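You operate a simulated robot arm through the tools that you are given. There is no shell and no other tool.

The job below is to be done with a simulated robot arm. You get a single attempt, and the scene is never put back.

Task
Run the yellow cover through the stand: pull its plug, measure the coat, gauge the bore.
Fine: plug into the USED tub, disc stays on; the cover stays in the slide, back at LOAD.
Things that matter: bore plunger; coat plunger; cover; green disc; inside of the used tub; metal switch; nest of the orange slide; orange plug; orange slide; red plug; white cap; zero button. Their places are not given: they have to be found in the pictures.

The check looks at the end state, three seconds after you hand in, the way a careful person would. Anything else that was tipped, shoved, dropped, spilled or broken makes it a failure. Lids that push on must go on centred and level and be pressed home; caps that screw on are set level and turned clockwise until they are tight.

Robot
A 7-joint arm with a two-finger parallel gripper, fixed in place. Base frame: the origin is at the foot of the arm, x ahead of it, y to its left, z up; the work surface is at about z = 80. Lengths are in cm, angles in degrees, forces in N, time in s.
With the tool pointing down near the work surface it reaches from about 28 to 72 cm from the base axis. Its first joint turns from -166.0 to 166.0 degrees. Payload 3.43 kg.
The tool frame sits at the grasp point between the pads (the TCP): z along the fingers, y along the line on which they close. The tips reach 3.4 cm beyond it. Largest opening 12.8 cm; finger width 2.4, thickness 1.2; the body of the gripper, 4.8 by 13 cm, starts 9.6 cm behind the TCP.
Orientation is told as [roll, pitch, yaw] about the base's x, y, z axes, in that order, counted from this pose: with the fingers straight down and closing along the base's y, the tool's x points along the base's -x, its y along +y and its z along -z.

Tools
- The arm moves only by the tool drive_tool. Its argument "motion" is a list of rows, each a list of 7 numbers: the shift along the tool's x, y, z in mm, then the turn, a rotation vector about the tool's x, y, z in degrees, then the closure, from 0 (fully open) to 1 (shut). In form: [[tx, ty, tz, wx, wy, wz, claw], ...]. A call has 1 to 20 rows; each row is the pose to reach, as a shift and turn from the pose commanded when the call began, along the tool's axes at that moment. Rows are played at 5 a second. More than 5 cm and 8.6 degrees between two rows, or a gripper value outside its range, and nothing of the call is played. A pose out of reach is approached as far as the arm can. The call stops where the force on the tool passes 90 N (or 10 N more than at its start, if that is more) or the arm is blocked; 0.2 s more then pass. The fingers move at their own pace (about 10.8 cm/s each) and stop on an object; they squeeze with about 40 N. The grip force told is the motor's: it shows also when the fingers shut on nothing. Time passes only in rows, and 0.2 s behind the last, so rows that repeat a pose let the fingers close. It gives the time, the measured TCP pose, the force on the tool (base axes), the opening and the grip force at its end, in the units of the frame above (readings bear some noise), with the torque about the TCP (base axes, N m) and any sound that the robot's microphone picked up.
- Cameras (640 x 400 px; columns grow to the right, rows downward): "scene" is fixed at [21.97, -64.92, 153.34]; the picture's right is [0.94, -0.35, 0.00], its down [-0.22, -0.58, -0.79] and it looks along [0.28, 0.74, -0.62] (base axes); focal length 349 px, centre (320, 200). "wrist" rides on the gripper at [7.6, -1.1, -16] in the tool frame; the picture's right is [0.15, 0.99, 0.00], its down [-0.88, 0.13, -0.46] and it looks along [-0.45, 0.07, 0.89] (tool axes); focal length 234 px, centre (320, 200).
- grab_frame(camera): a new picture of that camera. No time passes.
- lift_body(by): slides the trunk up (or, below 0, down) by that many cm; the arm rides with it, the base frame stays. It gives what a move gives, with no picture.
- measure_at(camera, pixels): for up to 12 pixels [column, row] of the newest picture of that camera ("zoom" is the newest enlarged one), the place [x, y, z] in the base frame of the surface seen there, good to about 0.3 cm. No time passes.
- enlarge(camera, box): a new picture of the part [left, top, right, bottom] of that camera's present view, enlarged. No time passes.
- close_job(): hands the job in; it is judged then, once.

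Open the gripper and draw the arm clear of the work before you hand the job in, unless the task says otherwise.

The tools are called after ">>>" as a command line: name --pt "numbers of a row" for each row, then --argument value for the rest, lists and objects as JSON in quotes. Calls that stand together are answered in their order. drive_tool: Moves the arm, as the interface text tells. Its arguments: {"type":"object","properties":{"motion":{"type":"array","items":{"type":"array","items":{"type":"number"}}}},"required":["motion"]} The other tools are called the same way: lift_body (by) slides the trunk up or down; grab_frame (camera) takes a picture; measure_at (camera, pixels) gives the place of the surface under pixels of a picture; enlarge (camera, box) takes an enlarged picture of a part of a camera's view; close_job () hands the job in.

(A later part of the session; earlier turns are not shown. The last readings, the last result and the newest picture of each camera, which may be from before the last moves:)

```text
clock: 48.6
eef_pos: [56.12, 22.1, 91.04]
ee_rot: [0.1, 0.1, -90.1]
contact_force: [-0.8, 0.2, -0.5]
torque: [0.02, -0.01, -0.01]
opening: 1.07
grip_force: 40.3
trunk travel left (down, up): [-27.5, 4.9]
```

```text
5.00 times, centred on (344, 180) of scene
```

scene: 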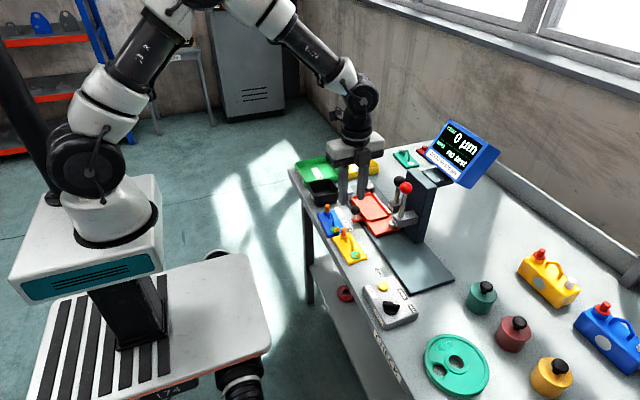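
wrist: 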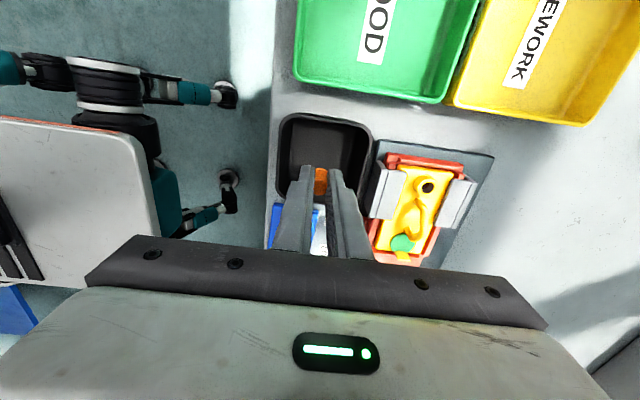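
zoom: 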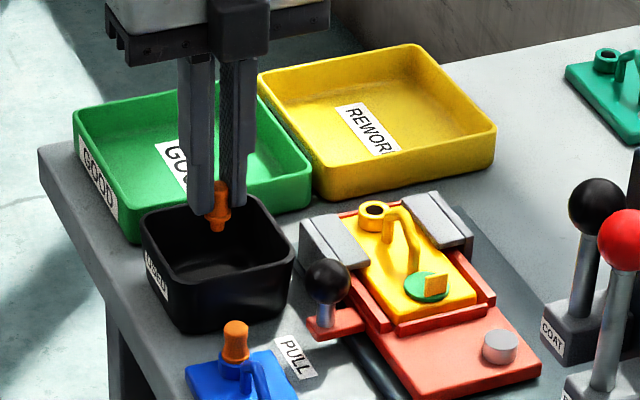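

The plug is still held (1.07 cm) above the black USED tub at zoom (218,205). I lower it inside and release.

>>> drive_tool --pt "0 0 15 0 0 0 1" --pt "0 0 28 0 0 0 1" --pt "0 0 38 0 0 0 1" --pt "0 0 38 0 0 0 0.9" --pt "0 0 38 0 0 0 0.75" --pt "0 0 38 0 0 0 0.75" --pt "0 0 20 0 0 0 0.75" --pt "0 0 -20 0 0 0 0.75" --pt "0 0 -60 0 0 0 0.75" --pt "0 0 -90 0 0 0 0.75"

>>> grab_frame --camera "wrist"

>>> enlarge --camera "wrist" --box '[240, 100, 400, 200]'

>>> enlarge --camera "scene" --box '[280, 140, 408, 220]'

```text
clock: 50.8
eef_pos: [55.96, 22.12, 100.03]
ee_rot: [0.0, 0.0, -90.1]
contact_force: [0.4, 0.3, -0.8]
torque: [-0.04, -0.01, -0.03]
opening: 3.21
grip_force: 0.1
trunk travel left (down, up): [-27.5, 4.9]
```

```text
taken
```

wrist: 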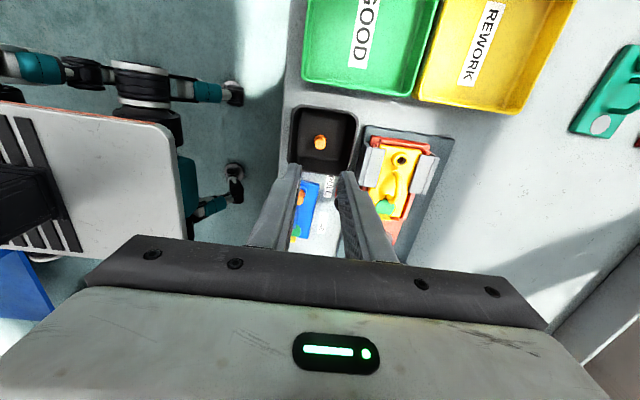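

```text
4.00 times, centred on (320, 150) of wrist
```

zoom: 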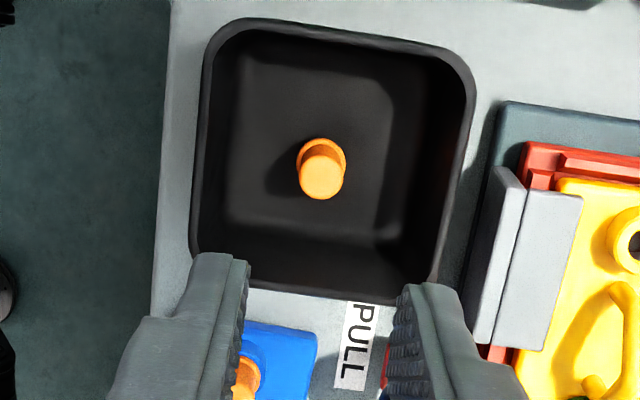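

```text
5.00 times, centred on (344, 180) of scene
```

zoom: 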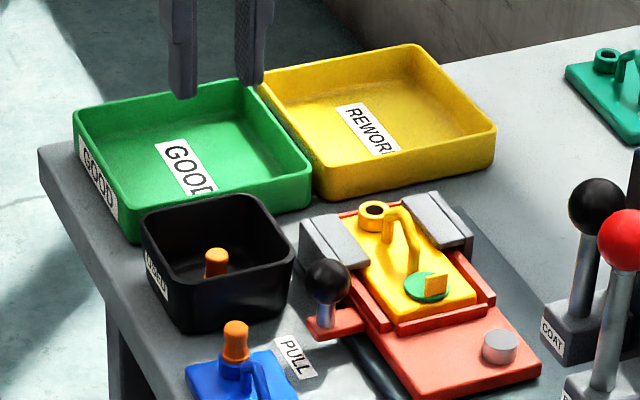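

The plug stands inside the USED tub. Now I turn back to yaw 0 and go above the knob near (60.6,14.4) to drag the slide to COAT.

>>> drive_tool --pt "-7 4 0 0 0 -8 0.65" --pt "-14 8 0 0 0 -16 0.65" --pt "-21 12 0 0 0 -24 0.65" --pt "-28 16 0 0 0 -32 0.65" --pt "-35 20 0 0 0 -40 0.65" --pt "-42 25 0 0 0 -48 0.65" --pt "-50 30 0 0 0 -56 0.65" --pt "-58 35 0 0 0 -64 0.65" --pt "-66 40 0 0 0 -72 0.65" --pt "-77 46 0 0 0 -80 0.65" --pt "-77 46 0 0 0 -88 0.65" --pt "-77 46 0 0 0 -90 0.65" --pt "-77 46 0 0 0 -90 0.65"

>>> grab_frame --camera "wrist"

>>> enlarge --camera "wrist" --box '[240, 100, 400, 200]'

```text
clock: 53.6
eef_pos: [60.58, 14.49, 99.98]
ee_rot: [0.0, 0.0, 0.0]
contact_force: [-0.2, -0.5, -0.9]
torque: [-0.02, 0.01, 0.05]
opening: 4.49
grip_force: 0.0
trunk travel left (down, up): [-27.5, 4.9]
```

```text
taken
```

wrist: 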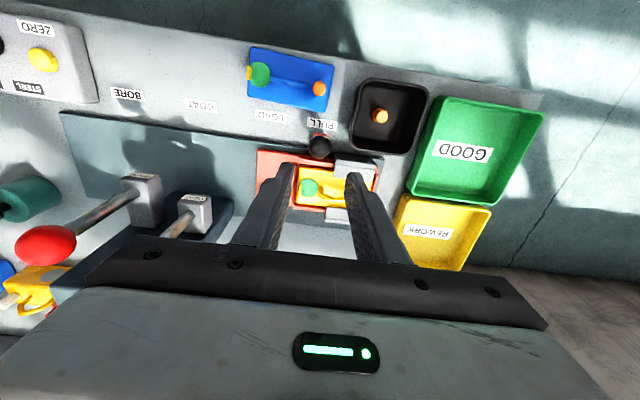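

```text
4.00 times, centred on (320, 150) of wrist
```

zoom: 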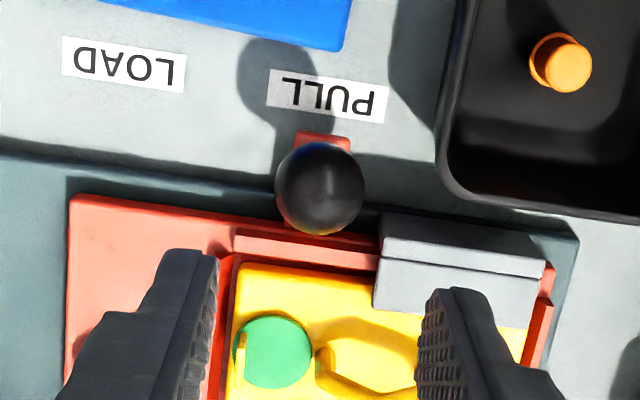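

The ball is at ≈(60.65,14.6). To keep clear of the tub edge (y≈18.2) I narrow the opening to ~3.7 cm, descend and grip the ball.

>>> drive_tool --pt "0 0 30 0 0 0 0.71" --pt "0 0 70 0 0 0 0.71" --pt "0 0 105 0 0 0 0.71" --pt "0 0 125 0 0 0 0.71" --pt "0 0 136 0 0 0 0.71" --pt "0 0 136 0 0 0 0.85" --pt "0 0 136 0 0 0 1" --pt "0 0 136 0 0 0 1"

>>> enlarge --camera "scene" --box '[300, 150, 428, 230]'

```text
clock: 55.4
eef_pos: [60.73, 14.4, 86.46]
ee_rot: [0.1, 0.0, -0.1]
contact_force: [-3.6, -2.9, 2.5]
torque: [-0.04, 0.11, -0.01]
opening: 2.93
grip_force: 44.9
trunk travel left (down, up): [-27.5, 4.9]
```

```text
5.00 times, centred on (364, 190) of scene
```

zoom: 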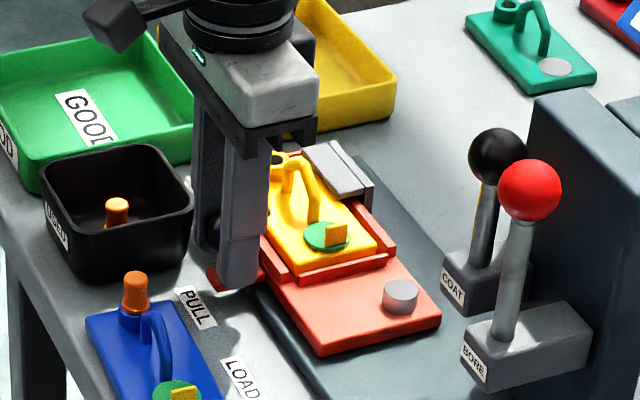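

Ball gripped. I drag the slide in −y past LOAD, first 11 cm, watching clearance between the handle/disc and the plunger heads.

>>> drive_tool --pt "0 -6 0 0 0 0 1" --pt "0 -14 0 0 0 0 1" --pt "0 -24 0 0 0 0 1" --pt "0 -34 0 0 0 0 1" --pt "0 -44 0 0 0 0 1" --pt "0 -54 0 0 0 0 1" --pt "0 -64 0 0 0 0 1" --pt "0 -74 0 0 0 0 1" --pt "0 -84 0 0 0 0 1" --pt "0 -94 0 0 0 0 1" --pt "0 -104 0 0 0 0 1" --pt "0 -110 0 0 0 0 1"

>>> enlarge --camera "scene" --box '[310, 170, 438, 250]'

>>> grab_frame --camera "wrist"

```text
clock: 58.0
eef_pos: [60.64, 3.43, 86.42]
ee_rot: [0.0, 0.0, -0.1]
contact_force: [-3.0, 0.5, 5.5]
torque: [0.05, -0.04, 0.04]
opening: 2.92
grip_force: 45.4
trunk travel left (down, up): [-27.5, 4.9]
```

```text
5.00 times, centred on (374, 210) of scene
```

zoom: 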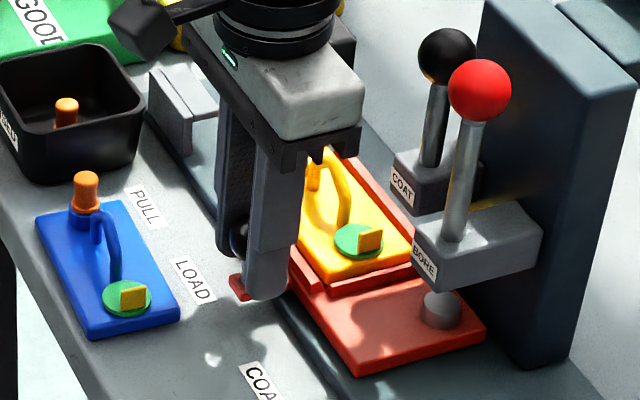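

```text
taken
```

wrist: 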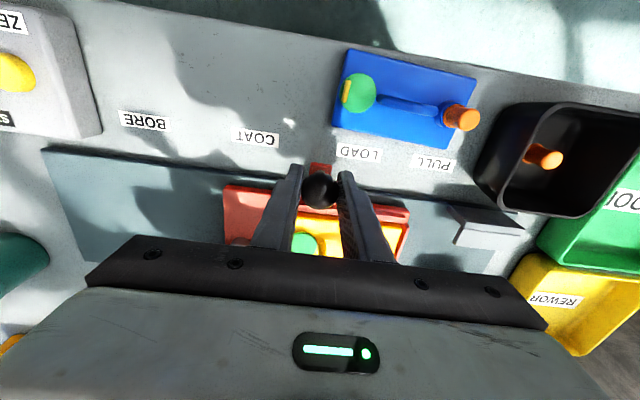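

Moving smoothly with the cover in place. I continue to the COAT mark (y≈−2.95), slower at the end.

>>> drive_tool --pt "0 -8 0 0 0 0 1" --pt "0 -18 0 0 0 0 1" --pt "0 -28 0 0 0 0 1" --pt "0 -38 0 0 0 0 1" --pt "0 -48 0 0 0 0 1" --pt "0 -55 0 0 0 0 1" --pt "0 -60 0 0 0 0 1" --pt "0 -63 0 0 0 0 1" --pt "0 -63 0 0 0 0 1"

>>> grab_frame --camera "wrist"

>>> enlarge --camera "wrist" --box '[240, 100, 400, 260]'

>>> enlarge --camera "scene" --box '[330, 180, 458, 260]'

```text
clock: 60.0
eef_pos: [60.68, -2.9, 86.4]
ee_rot: [0.0, 0.0, -0.1]
contact_force: [-0.6, -3.3, 7.0]
torque: [-0.06, 0.11, -0.01]
opening: 2.92
grip_force: 44.8
trunk travel left (down, up): [-27.5, 4.9]
```

```text
taken
```

wrist: 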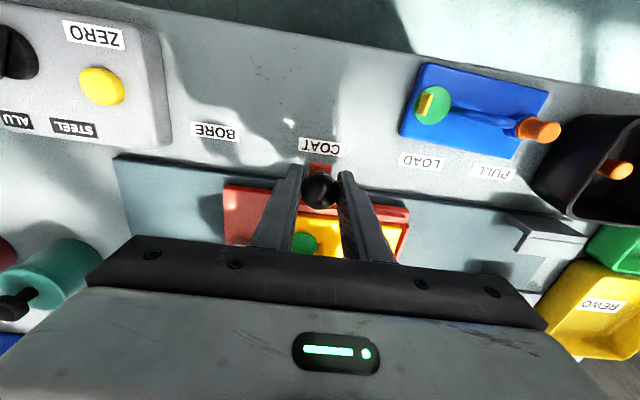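

```text
2.50 times, centred on (320, 180) of wrist
```

zoom: 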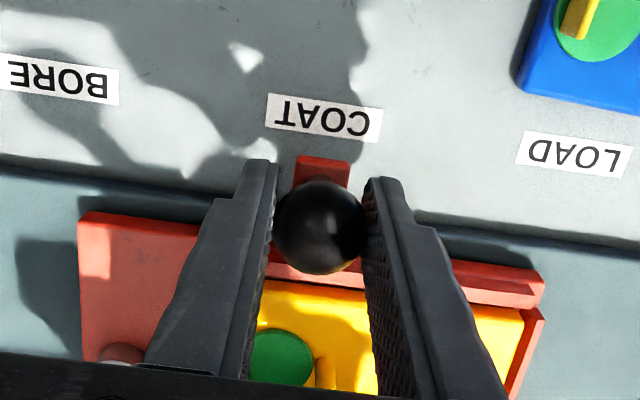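

```text
5.00 times, centred on (394, 220) of scene
```

zoom: 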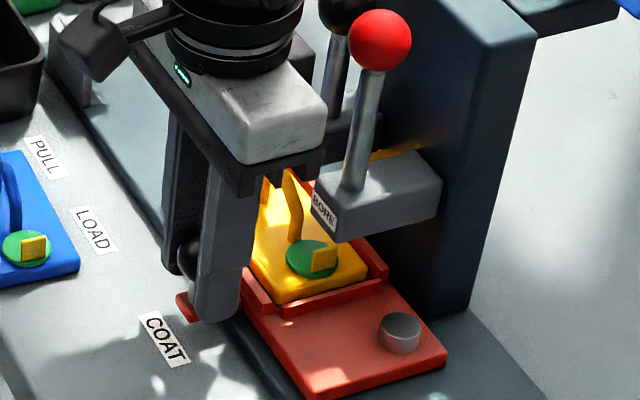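

The pointer tab is aligned with the COAT label (tab centre x≈323, label ≈325). I release the knob, rise, and move with closed fingers above the COAT ball (69.65, 0.2).

>>> drive_tool --pt "0 0 0 0 0 0 0.85" --pt "0 0 0 0 0 0 0.68" --pt "0 0 0 0 0 0 0.68" --pt "0 0 -40 0 0 0 0.68" --pt "0 0 -85 0 0 0 0.68" --pt "0 0 -130 0 0 0 0.7" --pt "0 0 -175 0 0 0 0.8" --pt "0 0 -220 0 0 0 0.9" --pt "0 0 -245 0 0 0 1" --pt "-30 10 -245 0 0 0 1" --pt "-60 20 -245 0 0 0 1" --pt "-90 31 -245 0 0 0 1" --pt "-90 31 -245 0 0 0 1"

>>> enlarge --camera "wrist" --box '[230, 90, 390, 190]'

>>> enlarge --camera "scene" --box '[330, 120, 490, 220]'

```text
clock: 62.8
eef_pos: [69.66, 0.36, 110.98]
ee_rot: [0.0, 0.0, -0.1]
contact_force: [0.7, 0.4, -0.4]
torque: [0.02, 0.01, -0.01]
opening: 0.0
grip_force: 33.3
trunk travel left (down, up): [-27.5, 4.9]
```

```text
4.00 times, centred on (310, 140) of wrist
```

zoom: 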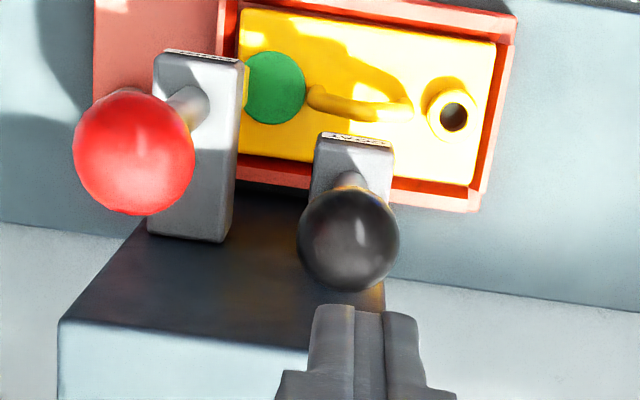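

```text
4.00 times, centred on (410, 170) of scene
```

zoom: 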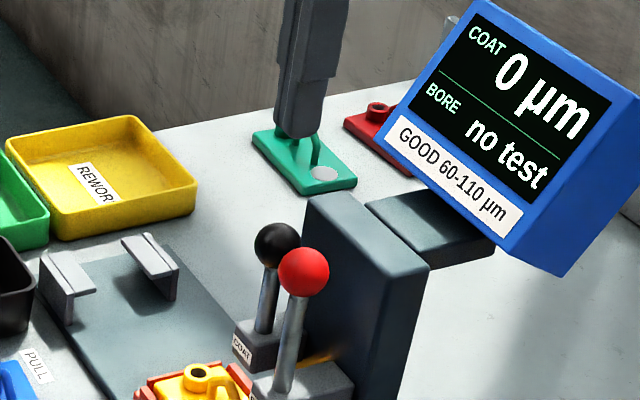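

The plate of the yellow cover is under the COAT head. I press the COAT ball down as before, to the same depth (~99 cm).

>>> drive_tool --pt "0 -1 35 0 0 0 1" --pt "0 -1 65 0 0 0 1" --pt "0 -1 75 0 0 0 1" --pt "0 -1 82 0 0 0 1" --pt "0 -1 89 0 0 0 1" --pt "0 -1 96 0 0 0 1" --pt "0 -1 102 0 0 0 1" --pt "0 -1 108 0 0 0 1" --pt "0 -1 112 0 0 0 1" --pt "0 -1 116 0 0 0 1" --pt "0 -1 119 0 0 0 1" --pt "0 -1 120 0 0 0 1"

>>> enlarge --camera "scene" --box '[330, 120, 490, 220]'

>>> enlarge --camera "wrist" --box '[230, 60, 390, 190]'

```text
clock: 65.4
eef_pos: [69.57, 0.3, 99.59]
ee_rot: [0.1, -0.4, 0.0]
contact_force: [-3.6, 0.4, 31.4]
torque: [-0.07, 0.13, 0.04]
opening: 0.03
grip_force: 33.7
trunk travel left (down, up): [-27.5, 4.9]
```

```text
4.00 times, centred on (410, 170) of scene
```

zoom: 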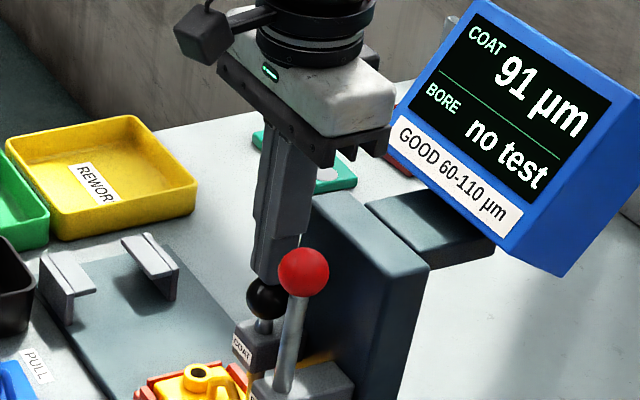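

```text
3.08 times, centred on (310, 125) of wrist
```

zoom: 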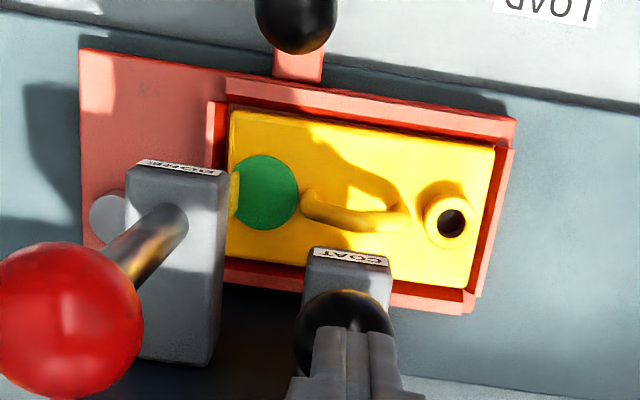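

COAT now reads 91 µm, inside the GOOD 60–110 band (with 0 µm on the stub under ALU). I raise off the plunger and look at the screen and switch once more.

>>> drive_tool --pt "0 0 -20 0 0 0 1" --pt "0 0 -40 0 0 0 1" --pt "0 0 -80 0 0 0 1" --pt "0 0 -115 0 0 0 1" --pt "0 0 -115 0 0 0 1"

>>> enlarge --camera "scene" --box '[420, 110, 510, 190]'

>>> enlarge --camera "scene" --box '[355, 270, 425, 330]'

>>> enlarge --camera "scene" --box '[340, 180, 440, 250]'

```text
clock: 66.6
eef_pos: [69.47, 0.26, 110.44]
ee_rot: [0.0, 0.1, 0.0]
contact_force: [0.2, 0.1, 0.3]
torque: [0.02, 0.0, -0.01]
opening: 0.01
grip_force: 33.1
trunk travel left (down, up): [-27.5, 4.9]
```

```text
5.00 times, centred on (465, 150) of scene
```

zoom: 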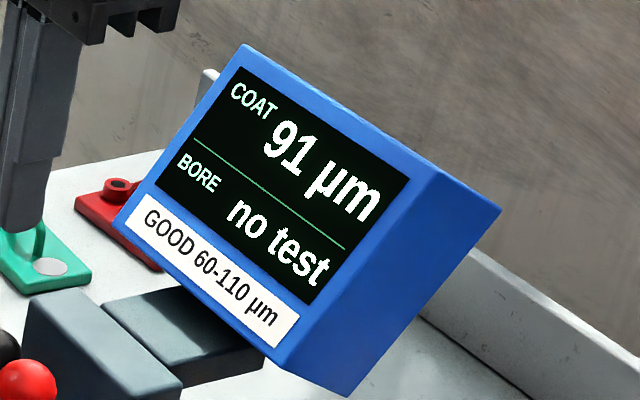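

```text
6.67 times, centred on (390, 300) of scene
```

zoom: 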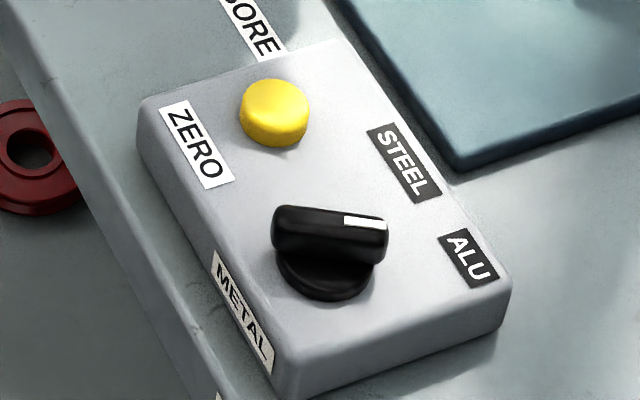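

```text
5.71 times, centred on (390, 215) of scene
```

zoom: 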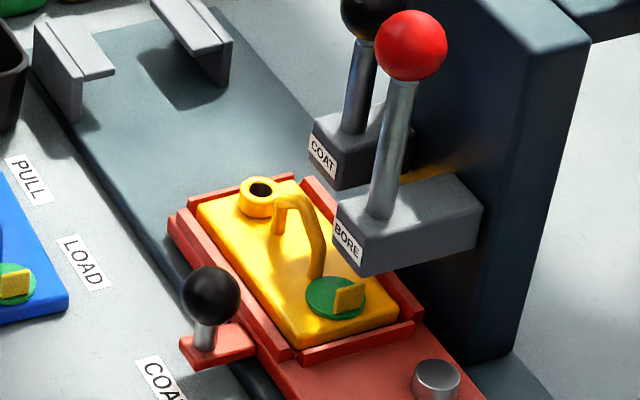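

The switch points at ALU and the screen shows only 91 µm / no test. Before dragging to BORE I measure the switch box's height and near corner, since the knob ends close to it.

>>> enlarge --camera "scene" --box '[355, 270, 425, 330]'

>>> measure_at --camera "zoom" --pixels '[[335, 45], [150, 105], [345, 60], [300, 60], [400, 140], [500, 285], [275, 90], [255, 35], [270, 45], [330, 225]]'

>>> drive_tool --pt "25 -10 0 0 0 0 0.8" --pt "50 -20 0 0 0 0 0.65" --pt "75 -30 0 0 0 0 0.65" --pt "88 -32 0 0 0 0 0.65" --pt "88 -32 40 0 0 0 0.65" --pt "88 -32 80 0 0 0 0.65" --pt "88 -32 110 0 0 0 0.65" --pt "88 -32 110 0 0 0 0.65"

>>> grab_frame --camera "wrist"

>>> enlarge --camera "wrist" --box '[200, 80, 400, 200]'

```text
6.67 times, centred on (390, 300) of scene
```

zoom: 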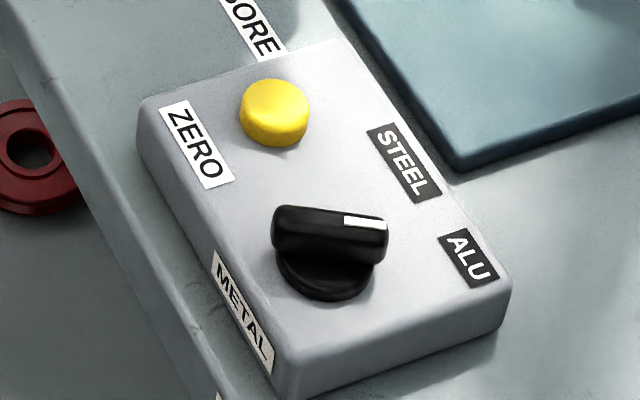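

```text
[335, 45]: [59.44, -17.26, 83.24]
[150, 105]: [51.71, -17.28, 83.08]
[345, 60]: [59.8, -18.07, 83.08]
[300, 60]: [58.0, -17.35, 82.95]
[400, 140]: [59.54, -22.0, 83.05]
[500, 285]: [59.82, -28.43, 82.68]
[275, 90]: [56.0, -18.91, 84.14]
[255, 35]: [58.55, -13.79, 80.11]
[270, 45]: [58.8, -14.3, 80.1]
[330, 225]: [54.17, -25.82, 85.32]
```

```text
clock: 68.4
eef_pos: [60.79, -2.83, 99.29]
ee_rot: [-0.1, 0.0, 0.0]
contact_force: [-0.7, -0.4, -0.8]
torque: [0.03, 0.0, -0.01]
opening: 4.49
grip_force: 0.1
trunk travel left (down, up): [-27.5, 4.9]
```

```text
taken
```

wrist: 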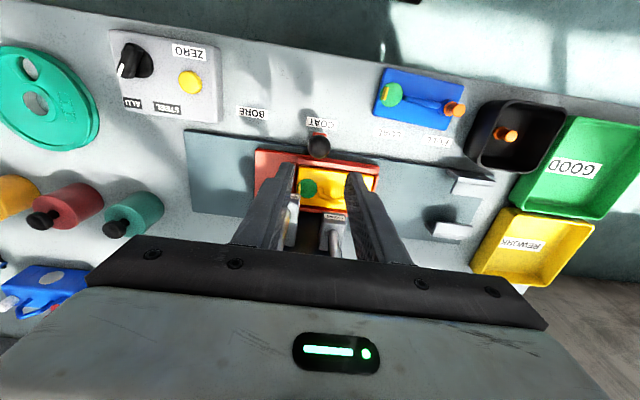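

```text
3.20 times, centred on (300, 140) of wrist
```

zoom: 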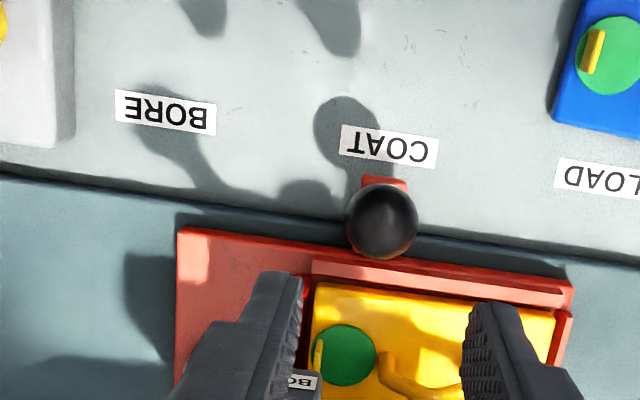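

The box edge is at y≈−17, top 83.1, so a grip with tips at 83.2 clears it. Ball is at (60.64,−2.85); I descend, grip and drag toward BORE (label y≈−12.8).

>>> drive_tool --pt "0 0 40 0 0 0 0.65" --pt "0 0 80 0 0 0 0.68" --pt "0 0 110 0 0 0 0.7" --pt "0 0 127 0 0 0 0.7" --pt "0 0 127 0 0 0 0.85" --pt "0 0 127 0 0 0 1" --pt "0 0 127 0 0 0 1" --pt "0 0 127 0 0 0 1"

>>> drive_tool --pt "0 -6 0 0 0 0 1" --pt "0 -14 0 0 0 0 1" --pt "0 -24 0 0 0 0 1" --pt "0 -34 0 0 0 0 1" --pt "0 -44 0 0 0 0 1" --pt "0 -54 0 0 0 0 1"

>>> enlarge --camera "scene" --box '[330, 180, 458, 260]'

```text
clock: 70.2
eef_pos: [60.71, -3.06, 86.77]
ee_rot: [-0.1, 0.0, 0.0]
contact_force: [-2.4, -1.2, 2.5]
torque: [-0.03, -0.05, -0.01]
opening: 2.92
grip_force: 45.1
trunk travel left (down, up): [-27.5, 4.9]
```

```text
clock: 71.6
eef_pos: [60.78, -8.42, 86.7]
ee_rot: [0.0, -0.1, -0.1]
contact_force: [-2.2, 0.3, 7.7]
torque: [0.19, 0.17, -0.06]
opening: 2.95
grip_force: 44.8
trunk travel left (down, up): [-27.5, 4.9]
```

```text
5.00 times, centred on (394, 220) of scene
```

zoom: 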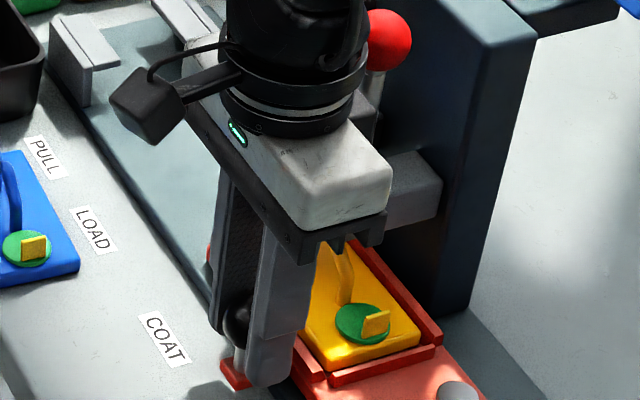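

Halfway, no obstruction. I go the last 4.4 cm to the BORE mark.

>>> drive_tool --pt "0 -8 0 0 0 0 1" --pt "0 -18 0 0 0 0 1" --pt "0 -28 0 0 0 0 1" --pt "0 -36 0 0 0 0 1" --pt "0 -41 0 0 0 0 1" --pt "0 -44 0 0 0 0 1" --pt "0 -44 0 0 0 0 1"

>>> grab_frame --camera "wrist"

>>> enlarge --camera "wrist" --box '[240, 100, 400, 260]'

>>> enlarge --camera "scene" --box '[330, 180, 458, 260]'

```text
clock: 73.2
eef_pos: [60.9, -12.89, 86.72]
ee_rot: [0.0, 0.0, -0.2]
contact_force: [-3.0, -2.2, 6.4]
torque: [-0.1, -0.05, 0.0]
opening: 2.94
grip_force: 44.9
trunk travel left (down, up): [-27.5, 4.9]
```

```text
taken
```

wrist: 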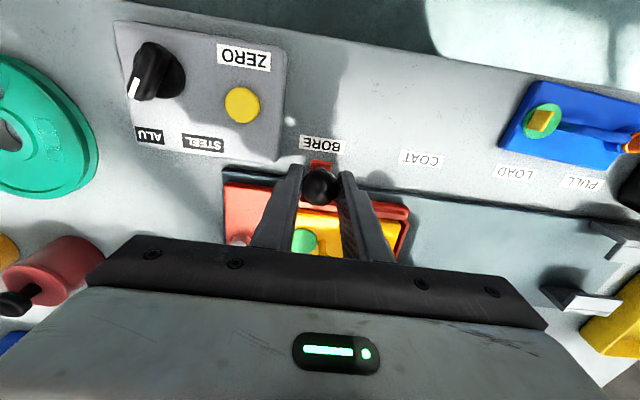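

```text
2.50 times, centred on (320, 180) of wrist
```

zoom: 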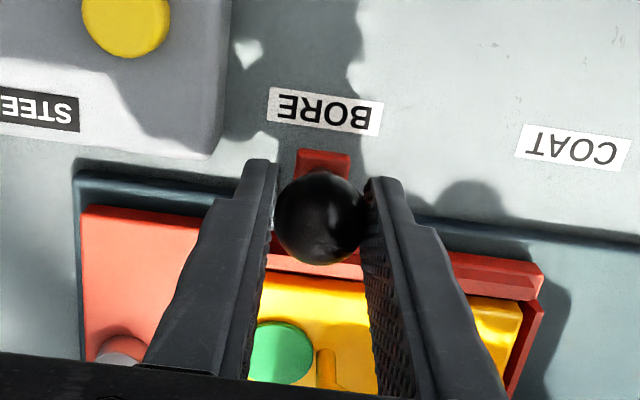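

```text
5.00 times, centred on (394, 220) of scene
```

zoom: 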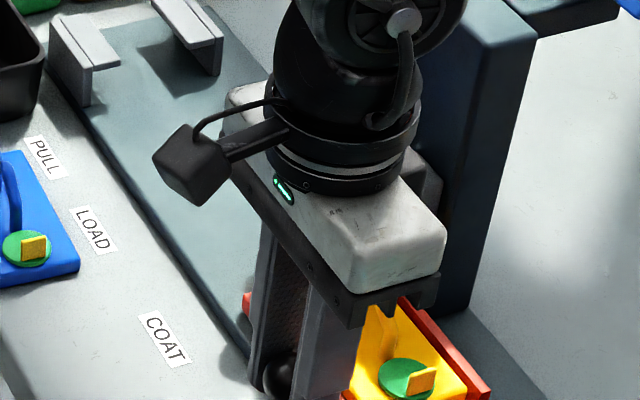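

The tab is lined up with the BORE label (tab ≈324, label ≈325). I release, rise to z≈113 and look at how the bore lies under the BORE plunger.

>>> drive_tool --pt "0 0 0 0 0 0 0.85" --pt "0 0 0 0 0 0 0.7" --pt "0 0 0 0 0 0 0.7" --pt "0 0 -40 0 0 0 0.7" --pt "0 0 -85 0 0 0 0.7" --pt "0 0 -130 0 0 0 0.7" --pt "0 0 -175 0 0 0 0.8" --pt "0 0 -220 0 0 0 0.9" --pt "0 0 -265 0 0 0 1" --pt "0 0 -265 0 0 0 1"

>>> grab_frame --camera "wrist"

>>> enlarge --camera "wrist" --box '[250, 90, 450, 230]'

>>> enlarge --camera "scene" --box '[370, 170, 450, 250]'

```text
clock: 75.4
eef_pos: [60.84, -12.85, 113.25]
ee_rot: [0.0, -0.1, 0.1]
contact_force: [-0.1, -0.1, -0.5]
torque: [0.01, -0.01, 0.03]
opening: 0.0
grip_force: 32.8
trunk travel left (down, up): [-27.5, 4.9]
```

```text
taken
```

wrist: 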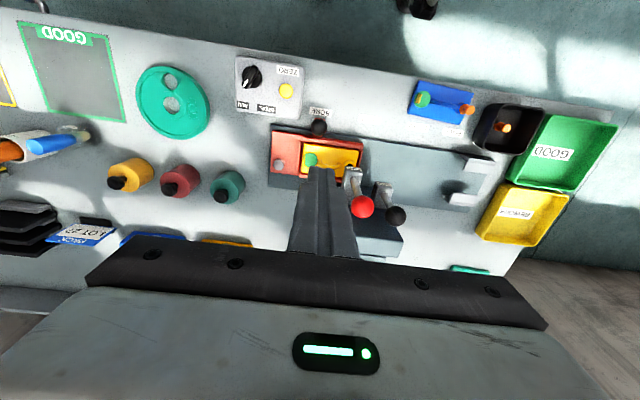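

```text
2.86 times, centred on (350, 160) of wrist
```

zoom: 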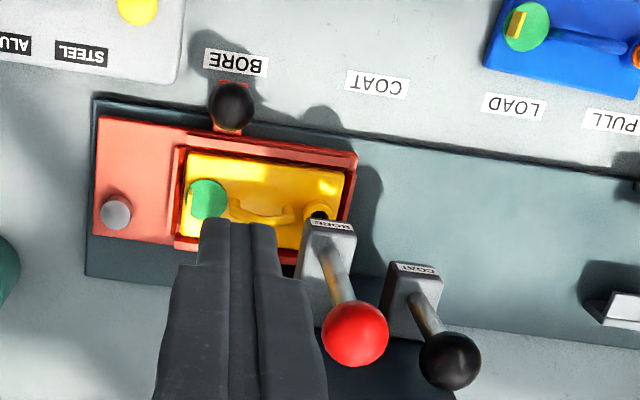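

```text
5.00 times, centred on (410, 210) of scene
```

zoom: 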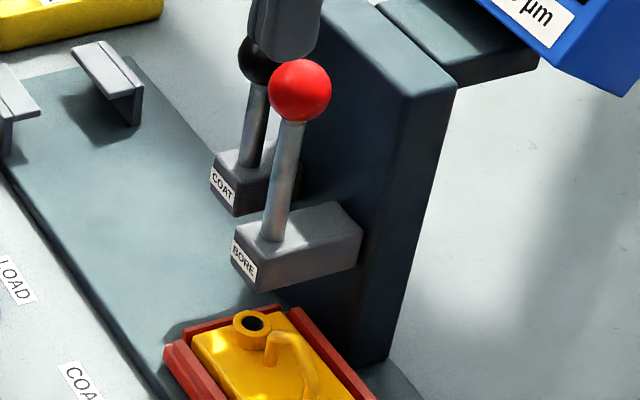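

The bore (≈67.0–67.5, −5.9) lies under the BORE plunger (≈67.4, −5.95). I move the closed fingers above the red ball.

>>> drive_tool --pt "-15 17 0 0 0 0 1" --pt "-32 35 0 0 0 0 1" --pt "-50 52 0 0 0 0 1" --pt "-66 69 0 0 0 0 1" --pt "-66 69 0 0 0 0 1"

>>> enlarge --camera "wrist" --box '[230, 90, 390, 190]'

>>> measure_at --camera "zoom" --pixels '[[358, 240], [358, 255], [340, 240], [375, 240]]'

```text
clock: 76.6
eef_pos: [67.43, -5.94, 113.04]
ee_rot: [0.0, 0.0, -0.2]
contact_force: [-0.1, 0.1, 0.0]
torque: [-0.01, 0.07, -0.02]
opening: 0.0
grip_force: 33.0
trunk travel left (down, up): [-27.5, 4.9]
```

```text
4.00 times, centred on (310, 140) of wrist
```

zoom: 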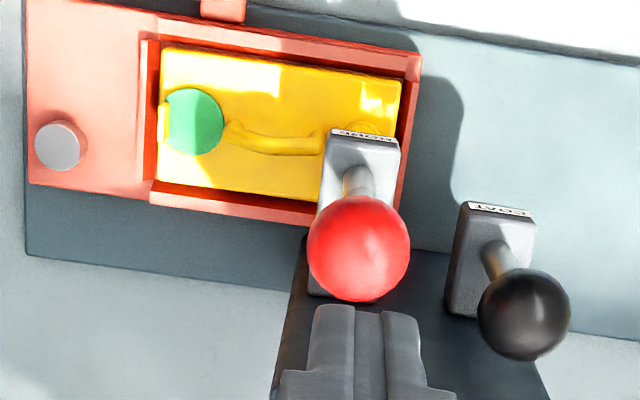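

```text
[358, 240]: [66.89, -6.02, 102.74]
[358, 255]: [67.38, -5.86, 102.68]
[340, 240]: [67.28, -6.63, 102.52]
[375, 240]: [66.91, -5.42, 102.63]
```

Ball top ≈(67.3,−5.95,102.75), right beneath the tips. I press down in small steps, watching force.

>>> drive_tool --pt "0 0 35 0 0 0 1" --pt "0 0 60 0 0 0 1" --pt "0 0 70 0 0 0 1" --pt "0 0 76 0 0 0 1" --pt "0 0 82 0 0 0 1" --pt "0 0 88 0 0 0 1" --pt "0 0 93 0 0 0 1"

>>> enlarge --camera "scene" --box '[350, 110, 510, 250]'

```text
clock: 78.2
eef_pos: [67.5, -5.93, 103.84]
ee_rot: [0.0, -0.1, 0.0]
contact_force: [1.5, 0.1, 2.8]
torque: [-0.01, -0.02, 0.0]
opening: 0.01
grip_force: 33.0
trunk travel left (down, up): [-27.5, 4.9]
```

```text
2.86 times, centred on (430, 180) of scene
```

zoom: 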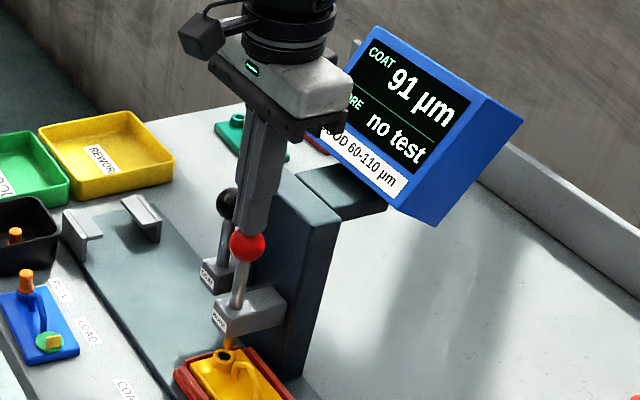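

The plunger pin appears just above the open bore at zoom (228,345). I zoom in to check alignment before going deeper.

>>> enlarge --camera "scene" --box '[400, 215, 448, 251]'

>>> enlarge --camera "wrist" --box '[230, 60, 390, 190]'

```text
11.11 times, centred on (424, 233) of scene
```

zoom: 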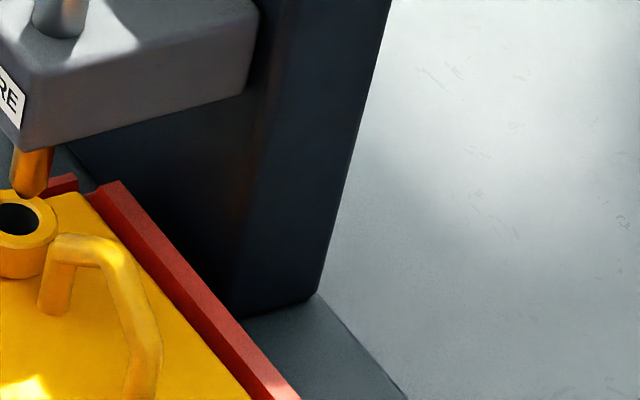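

```text
3.08 times, centred on (310, 125) of wrist
```

zoom: 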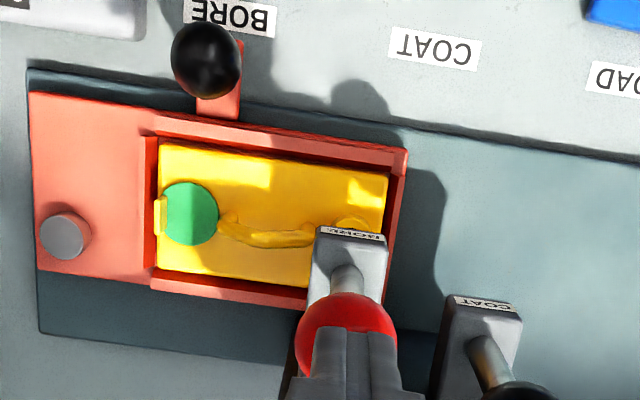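

I shift the zoom window left so the pin and bore are both in view.

>>> enlarge --camera "scene" --box '[384, 218, 424, 248]'

>>> measure_at --camera "zoom" --pixels '[[290, 150], [290, 170], [260, 215], [245, 190], [285, 200], [225, 215], [310, 215], [265, 245]]'

```text
13.33 times, centred on (404, 233) of scene
```

zoom: 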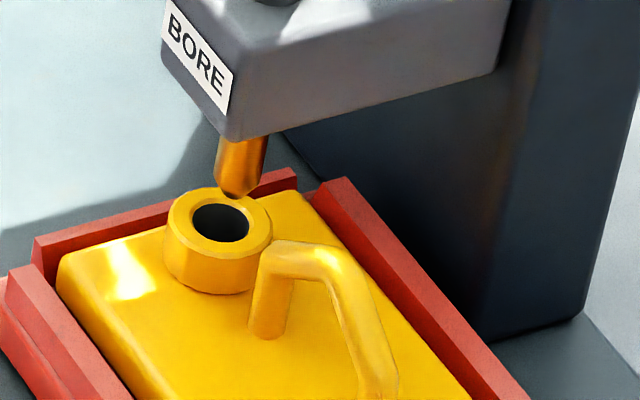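

```text
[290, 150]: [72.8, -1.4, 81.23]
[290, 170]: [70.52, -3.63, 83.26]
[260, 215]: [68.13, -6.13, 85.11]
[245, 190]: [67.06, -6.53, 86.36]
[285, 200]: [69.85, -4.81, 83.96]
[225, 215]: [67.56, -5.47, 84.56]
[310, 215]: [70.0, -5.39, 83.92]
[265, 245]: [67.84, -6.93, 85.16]
```

The pin looks ~0.2–0.3 cm off the bore's centre in the image (pin tip (238,193), bore centre (221,222)). I lower another 4 mm and look again to judge before it touches.

>>> drive_tool --pt "0 0 2 0 0 0 1" --pt "0 0 4 0 0 0 1" --pt "0 0 4 0 0 0 1"

>>> enlarge --camera "scene" --box '[384, 218, 424, 248]'

```text
clock: 79.0
eef_pos: [67.35, -5.85, 103.49]
ee_rot: [0.0, 0.0, 0.0]
contact_force: [-0.1, 1.3, 3.1]
torque: [0.06, -0.01, 0.03]
opening: 0.0
grip_force: 32.8
trunk travel left (down, up): [-27.5, 4.9]
```

```text
13.33 times, centred on (404, 233) of scene
```

zoom: 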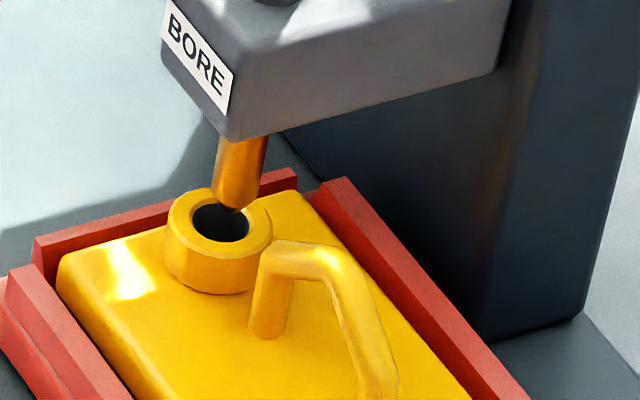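

The tip (234,210) is now over the bore opening. I continue gently 4 mm more.

>>> drive_tool --pt "0 0 2 0 0 0 1" --pt "0 0 4 0 0 0 1" --pt "0 0 4 0 0 0 1"

>>> enlarge --camera "scene" --box '[384, 218, 424, 248]'

```text
clock: 79.8
eef_pos: [67.36, -6.09, 103.03]
ee_rot: [0.0, 0.0, -0.1]
contact_force: [1.8, 0.7, 4.2]
torque: [0.01, -0.04, -0.01]
opening: 0.0
grip_force: 32.8
trunk travel left (down, up): [-27.5, 4.9]
```

```text
13.33 times, centred on (404, 233) of scene
```

zoom: 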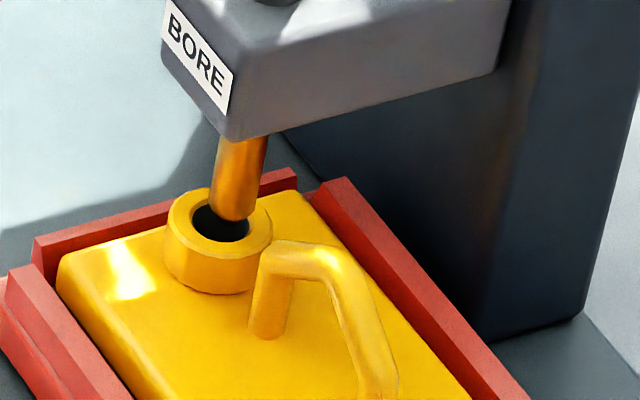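

Tip now at the bore's mouth, force only 4 N. I advance a few more mm, carefully watching the force.

>>> drive_tool --pt "0 0 2 0 0 0 1" --pt "0 0 4 0 0 0 1" --pt "0 0 4 0 0 0 1"

>>> enlarge --camera "scene" --box '[384, 218, 424, 248]'

```text
clock: 80.6
eef_pos: [67.41, -5.87, 102.64]
ee_rot: [0.1, 0.0, -0.2]
contact_force: [0.9, 0.0, 4.3]
torque: [0.01, 0.0, -0.01]
opening: 0.0
grip_force: 32.9
trunk travel left (down, up): [-27.5, 4.9]
```

```text
13.33 times, centred on (404, 233) of scene
```

zoom: 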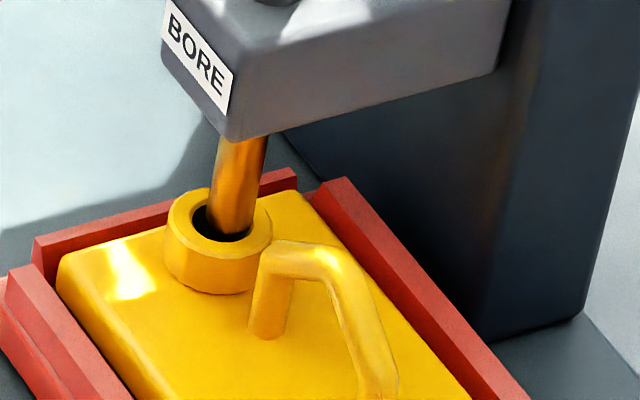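

The pin's tip is going into the bore (force still ~4 N). I continue down gradually.

>>> drive_tool --pt "0 0 2 0 0 0 1" --pt "0 0 4 0 0 0 1" --pt "0 0 6 0 0 0 1" --pt "0 0 6 0 0 0 1"

>>> enlarge --camera "scene" --box '[384, 218, 424, 248]'

>>> enlarge --camera "scene" --box '[420, 110, 510, 190]'

```text
clock: 81.6
eef_pos: [67.37, -5.91, 102.05]
ee_rot: [0.0, 0.1, -0.1]
contact_force: [0.2, -0.2, 3.9]
torque: [-0.04, 0.01, 0.02]
opening: 0.0
grip_force: 33.2
trunk travel left (down, up): [-27.5, 4.9]
```

```text
13.33 times, centred on (404, 233) of scene
```

zoom: 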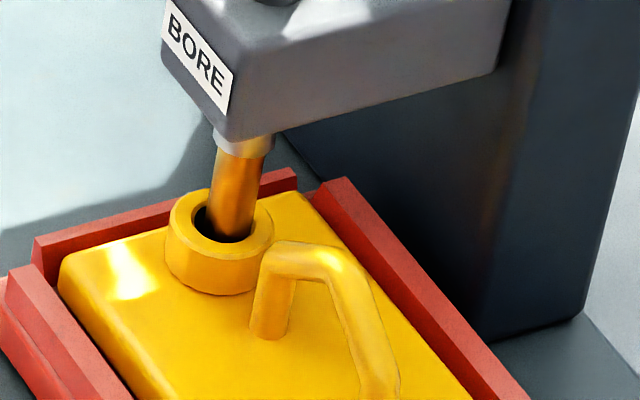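

```text
5.00 times, centred on (465, 150) of scene
```

zoom: 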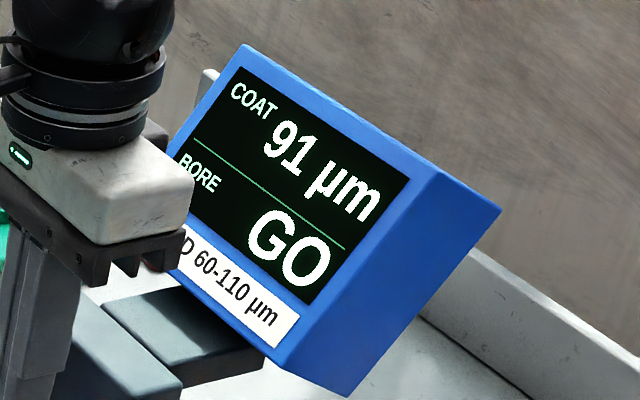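

BORE shows GO with COAT 91 µm — both good. I raise slowly so the spring lifts the pin out, then check that the cover stayed seated.

>>> drive_tool --pt "0 0 -8 0 0 0 1" --pt "0 0 -18 0 0 0 1" --pt "0 0 -30 0 0 0 1" --pt "0 0 -45 0 0 0 1" --pt "0 0 -80 0 0 0 1" --pt "0 0 -105 0 0 0 1" --pt "0 0 -105 0 0 0 1"

>>> enlarge --camera "scene" --box '[370, 170, 450, 250]'

>>> enlarge --camera "scene" --box '[420, 110, 510, 190]'

>>> enlarge --camera "wrist" --box '[230, 90, 390, 190]'

```text
clock: 83.2
eef_pos: [67.42, -5.9, 112.53]
ee_rot: [0.0, 0.1, 0.0]
contact_force: [-0.2, -0.9, -0.5]
torque: [-0.01, -0.04, 0.03]
opening: 0.0
grip_force: 32.5
trunk travel left (down, up): [-27.5, 4.9]
```

```text
5.00 times, centred on (410, 210) of scene
```

zoom: 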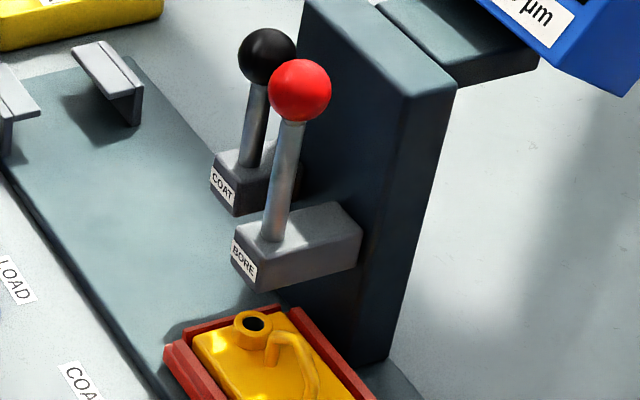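

```text
5.00 times, centred on (465, 150) of scene
```

zoom: 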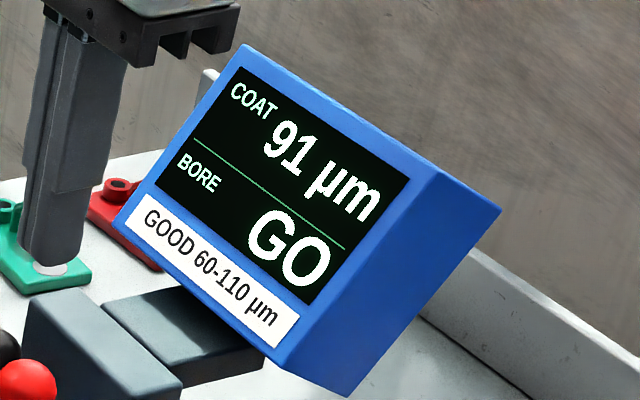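

```text
4.00 times, centred on (310, 140) of wrist
```

zoom: 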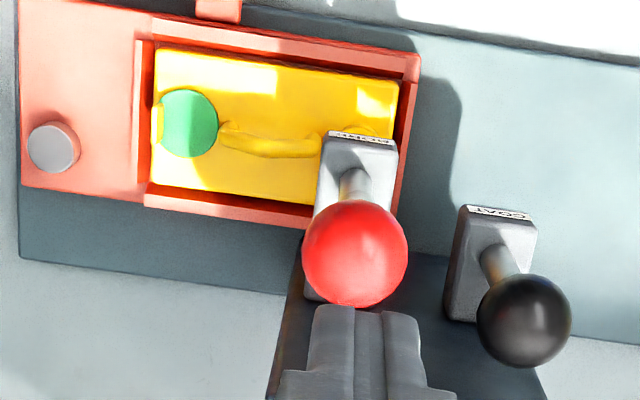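

Plungers are back up, screen holds 91 µm / GO, cover seated. I go back to the knob at (60.65,−12.87) to return the slide to LOAD.

>>> drive_tool --pt "17 -18 0 0 0 0 0.8" --pt "34 -36 0 0 0 0 0.7" --pt "51 -54 0 0 0 0 0.7" --pt "68 -70 0 0 0 0 0.7" --pt "68 -70 40 0 0 0 0.7" --pt "68 -70 80 0 0 0 0.7" --pt "68 -70 120 0 0 0 0.7" --pt "68 -70 130 0 0 0 0.7" --pt "68 -70 130 0 0 0 0.7"

>>> enlarge --camera "wrist" --box '[240, 100, 400, 200]'

```text
clock: 85.2
eef_pos: [60.55, -12.83, 99.5]
ee_rot: [0.0, 0.0, 0.0]
contact_force: [-0.1, -0.4, 0.5]
torque: [0.0, 0.0, -0.03]
opening: 3.83
grip_force: 0.1
trunk travel left (down, up): [-27.5, 4.9]
```

```text
4.00 times, centred on (320, 150) of wrist
```

zoom: 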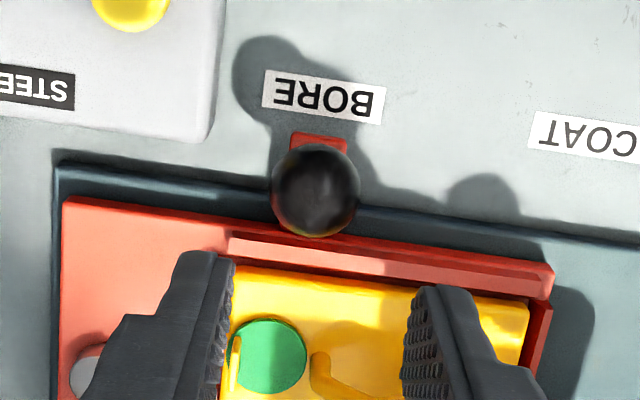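

The ball is centred between the fingers at (60.57,−12.86). I descend, grip, and start dragging back toward LOAD.

>>> drive_tool --pt "0 0 40 0 0 0 0.7" --pt "0 0 80 0 0 0 0.7" --pt "0 0 110 0 0 0 0.7" --pt "0 0 128 0 0 0 0.7" --pt "0 0 128 0 0 0 0.85" --pt "0 0 128 0 0 0 1" --pt "0 0 128 0 0 0 1" --pt "0 0 128 0 0 0 1"

>>> drive_tool --pt "0 6 0 0 0 0 1" --pt "0 14 0 0 0 0 1" --pt "0 24 0 0 0 0 1" --pt "0 34 0 0 0 0 1" --pt "0 44 0 0 0 0 1" --pt "0 54 0 0 0 0 1" --pt "0 64 0 0 0 0 1" --pt "0 74 0 0 0 0 1" --pt "0 84 0 0 0 0 1" --pt "0 94 0 0 0 0 1" --pt "0 104 0 0 0 0 1" --pt "0 114 0 0 0 0 1" --pt "0 124 0 0 0 0 1" --pt "0 134 0 0 0 0 1" --pt "0 144 0 0 0 0 1" --pt "0 154 0 0 0 0 1"

>>> enlarge --camera "scene" --box '[310, 170, 438, 250]'

```text
clock: 87.0
eef_pos: [60.47, -12.98, 86.88]
ee_rot: [-0.1, 0.0, -0.1]
contact_force: [-4.2, -1.8, 0.3]
torque: [-0.07, -0.11, 0.0]
opening: 2.94
grip_force: 45.0
trunk travel left (down, up): [-27.5, 4.9]
```

```text
clock: 90.4
eef_pos: [60.55, 2.66, 86.87]
ee_rot: [-0.1, 0.1, 0.0]
contact_force: [-5.5, -0.2, -1.3]
torque: [-0.19, -0.34, 0.03]
opening: 2.89
grip_force: 45.3
trunk travel left (down, up): [-27.5, 4.9]
```

```text
5.00 times, centred on (374, 210) of scene
```

zoom: 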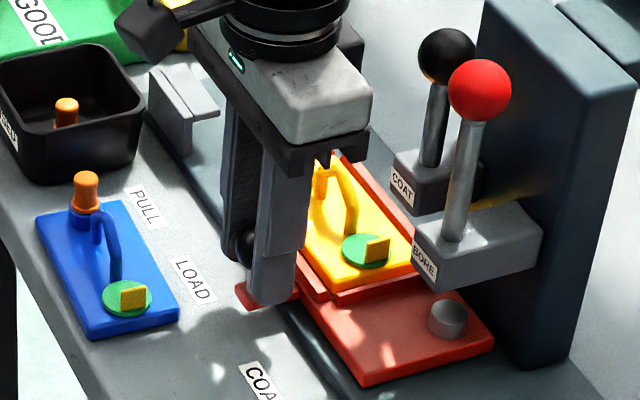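

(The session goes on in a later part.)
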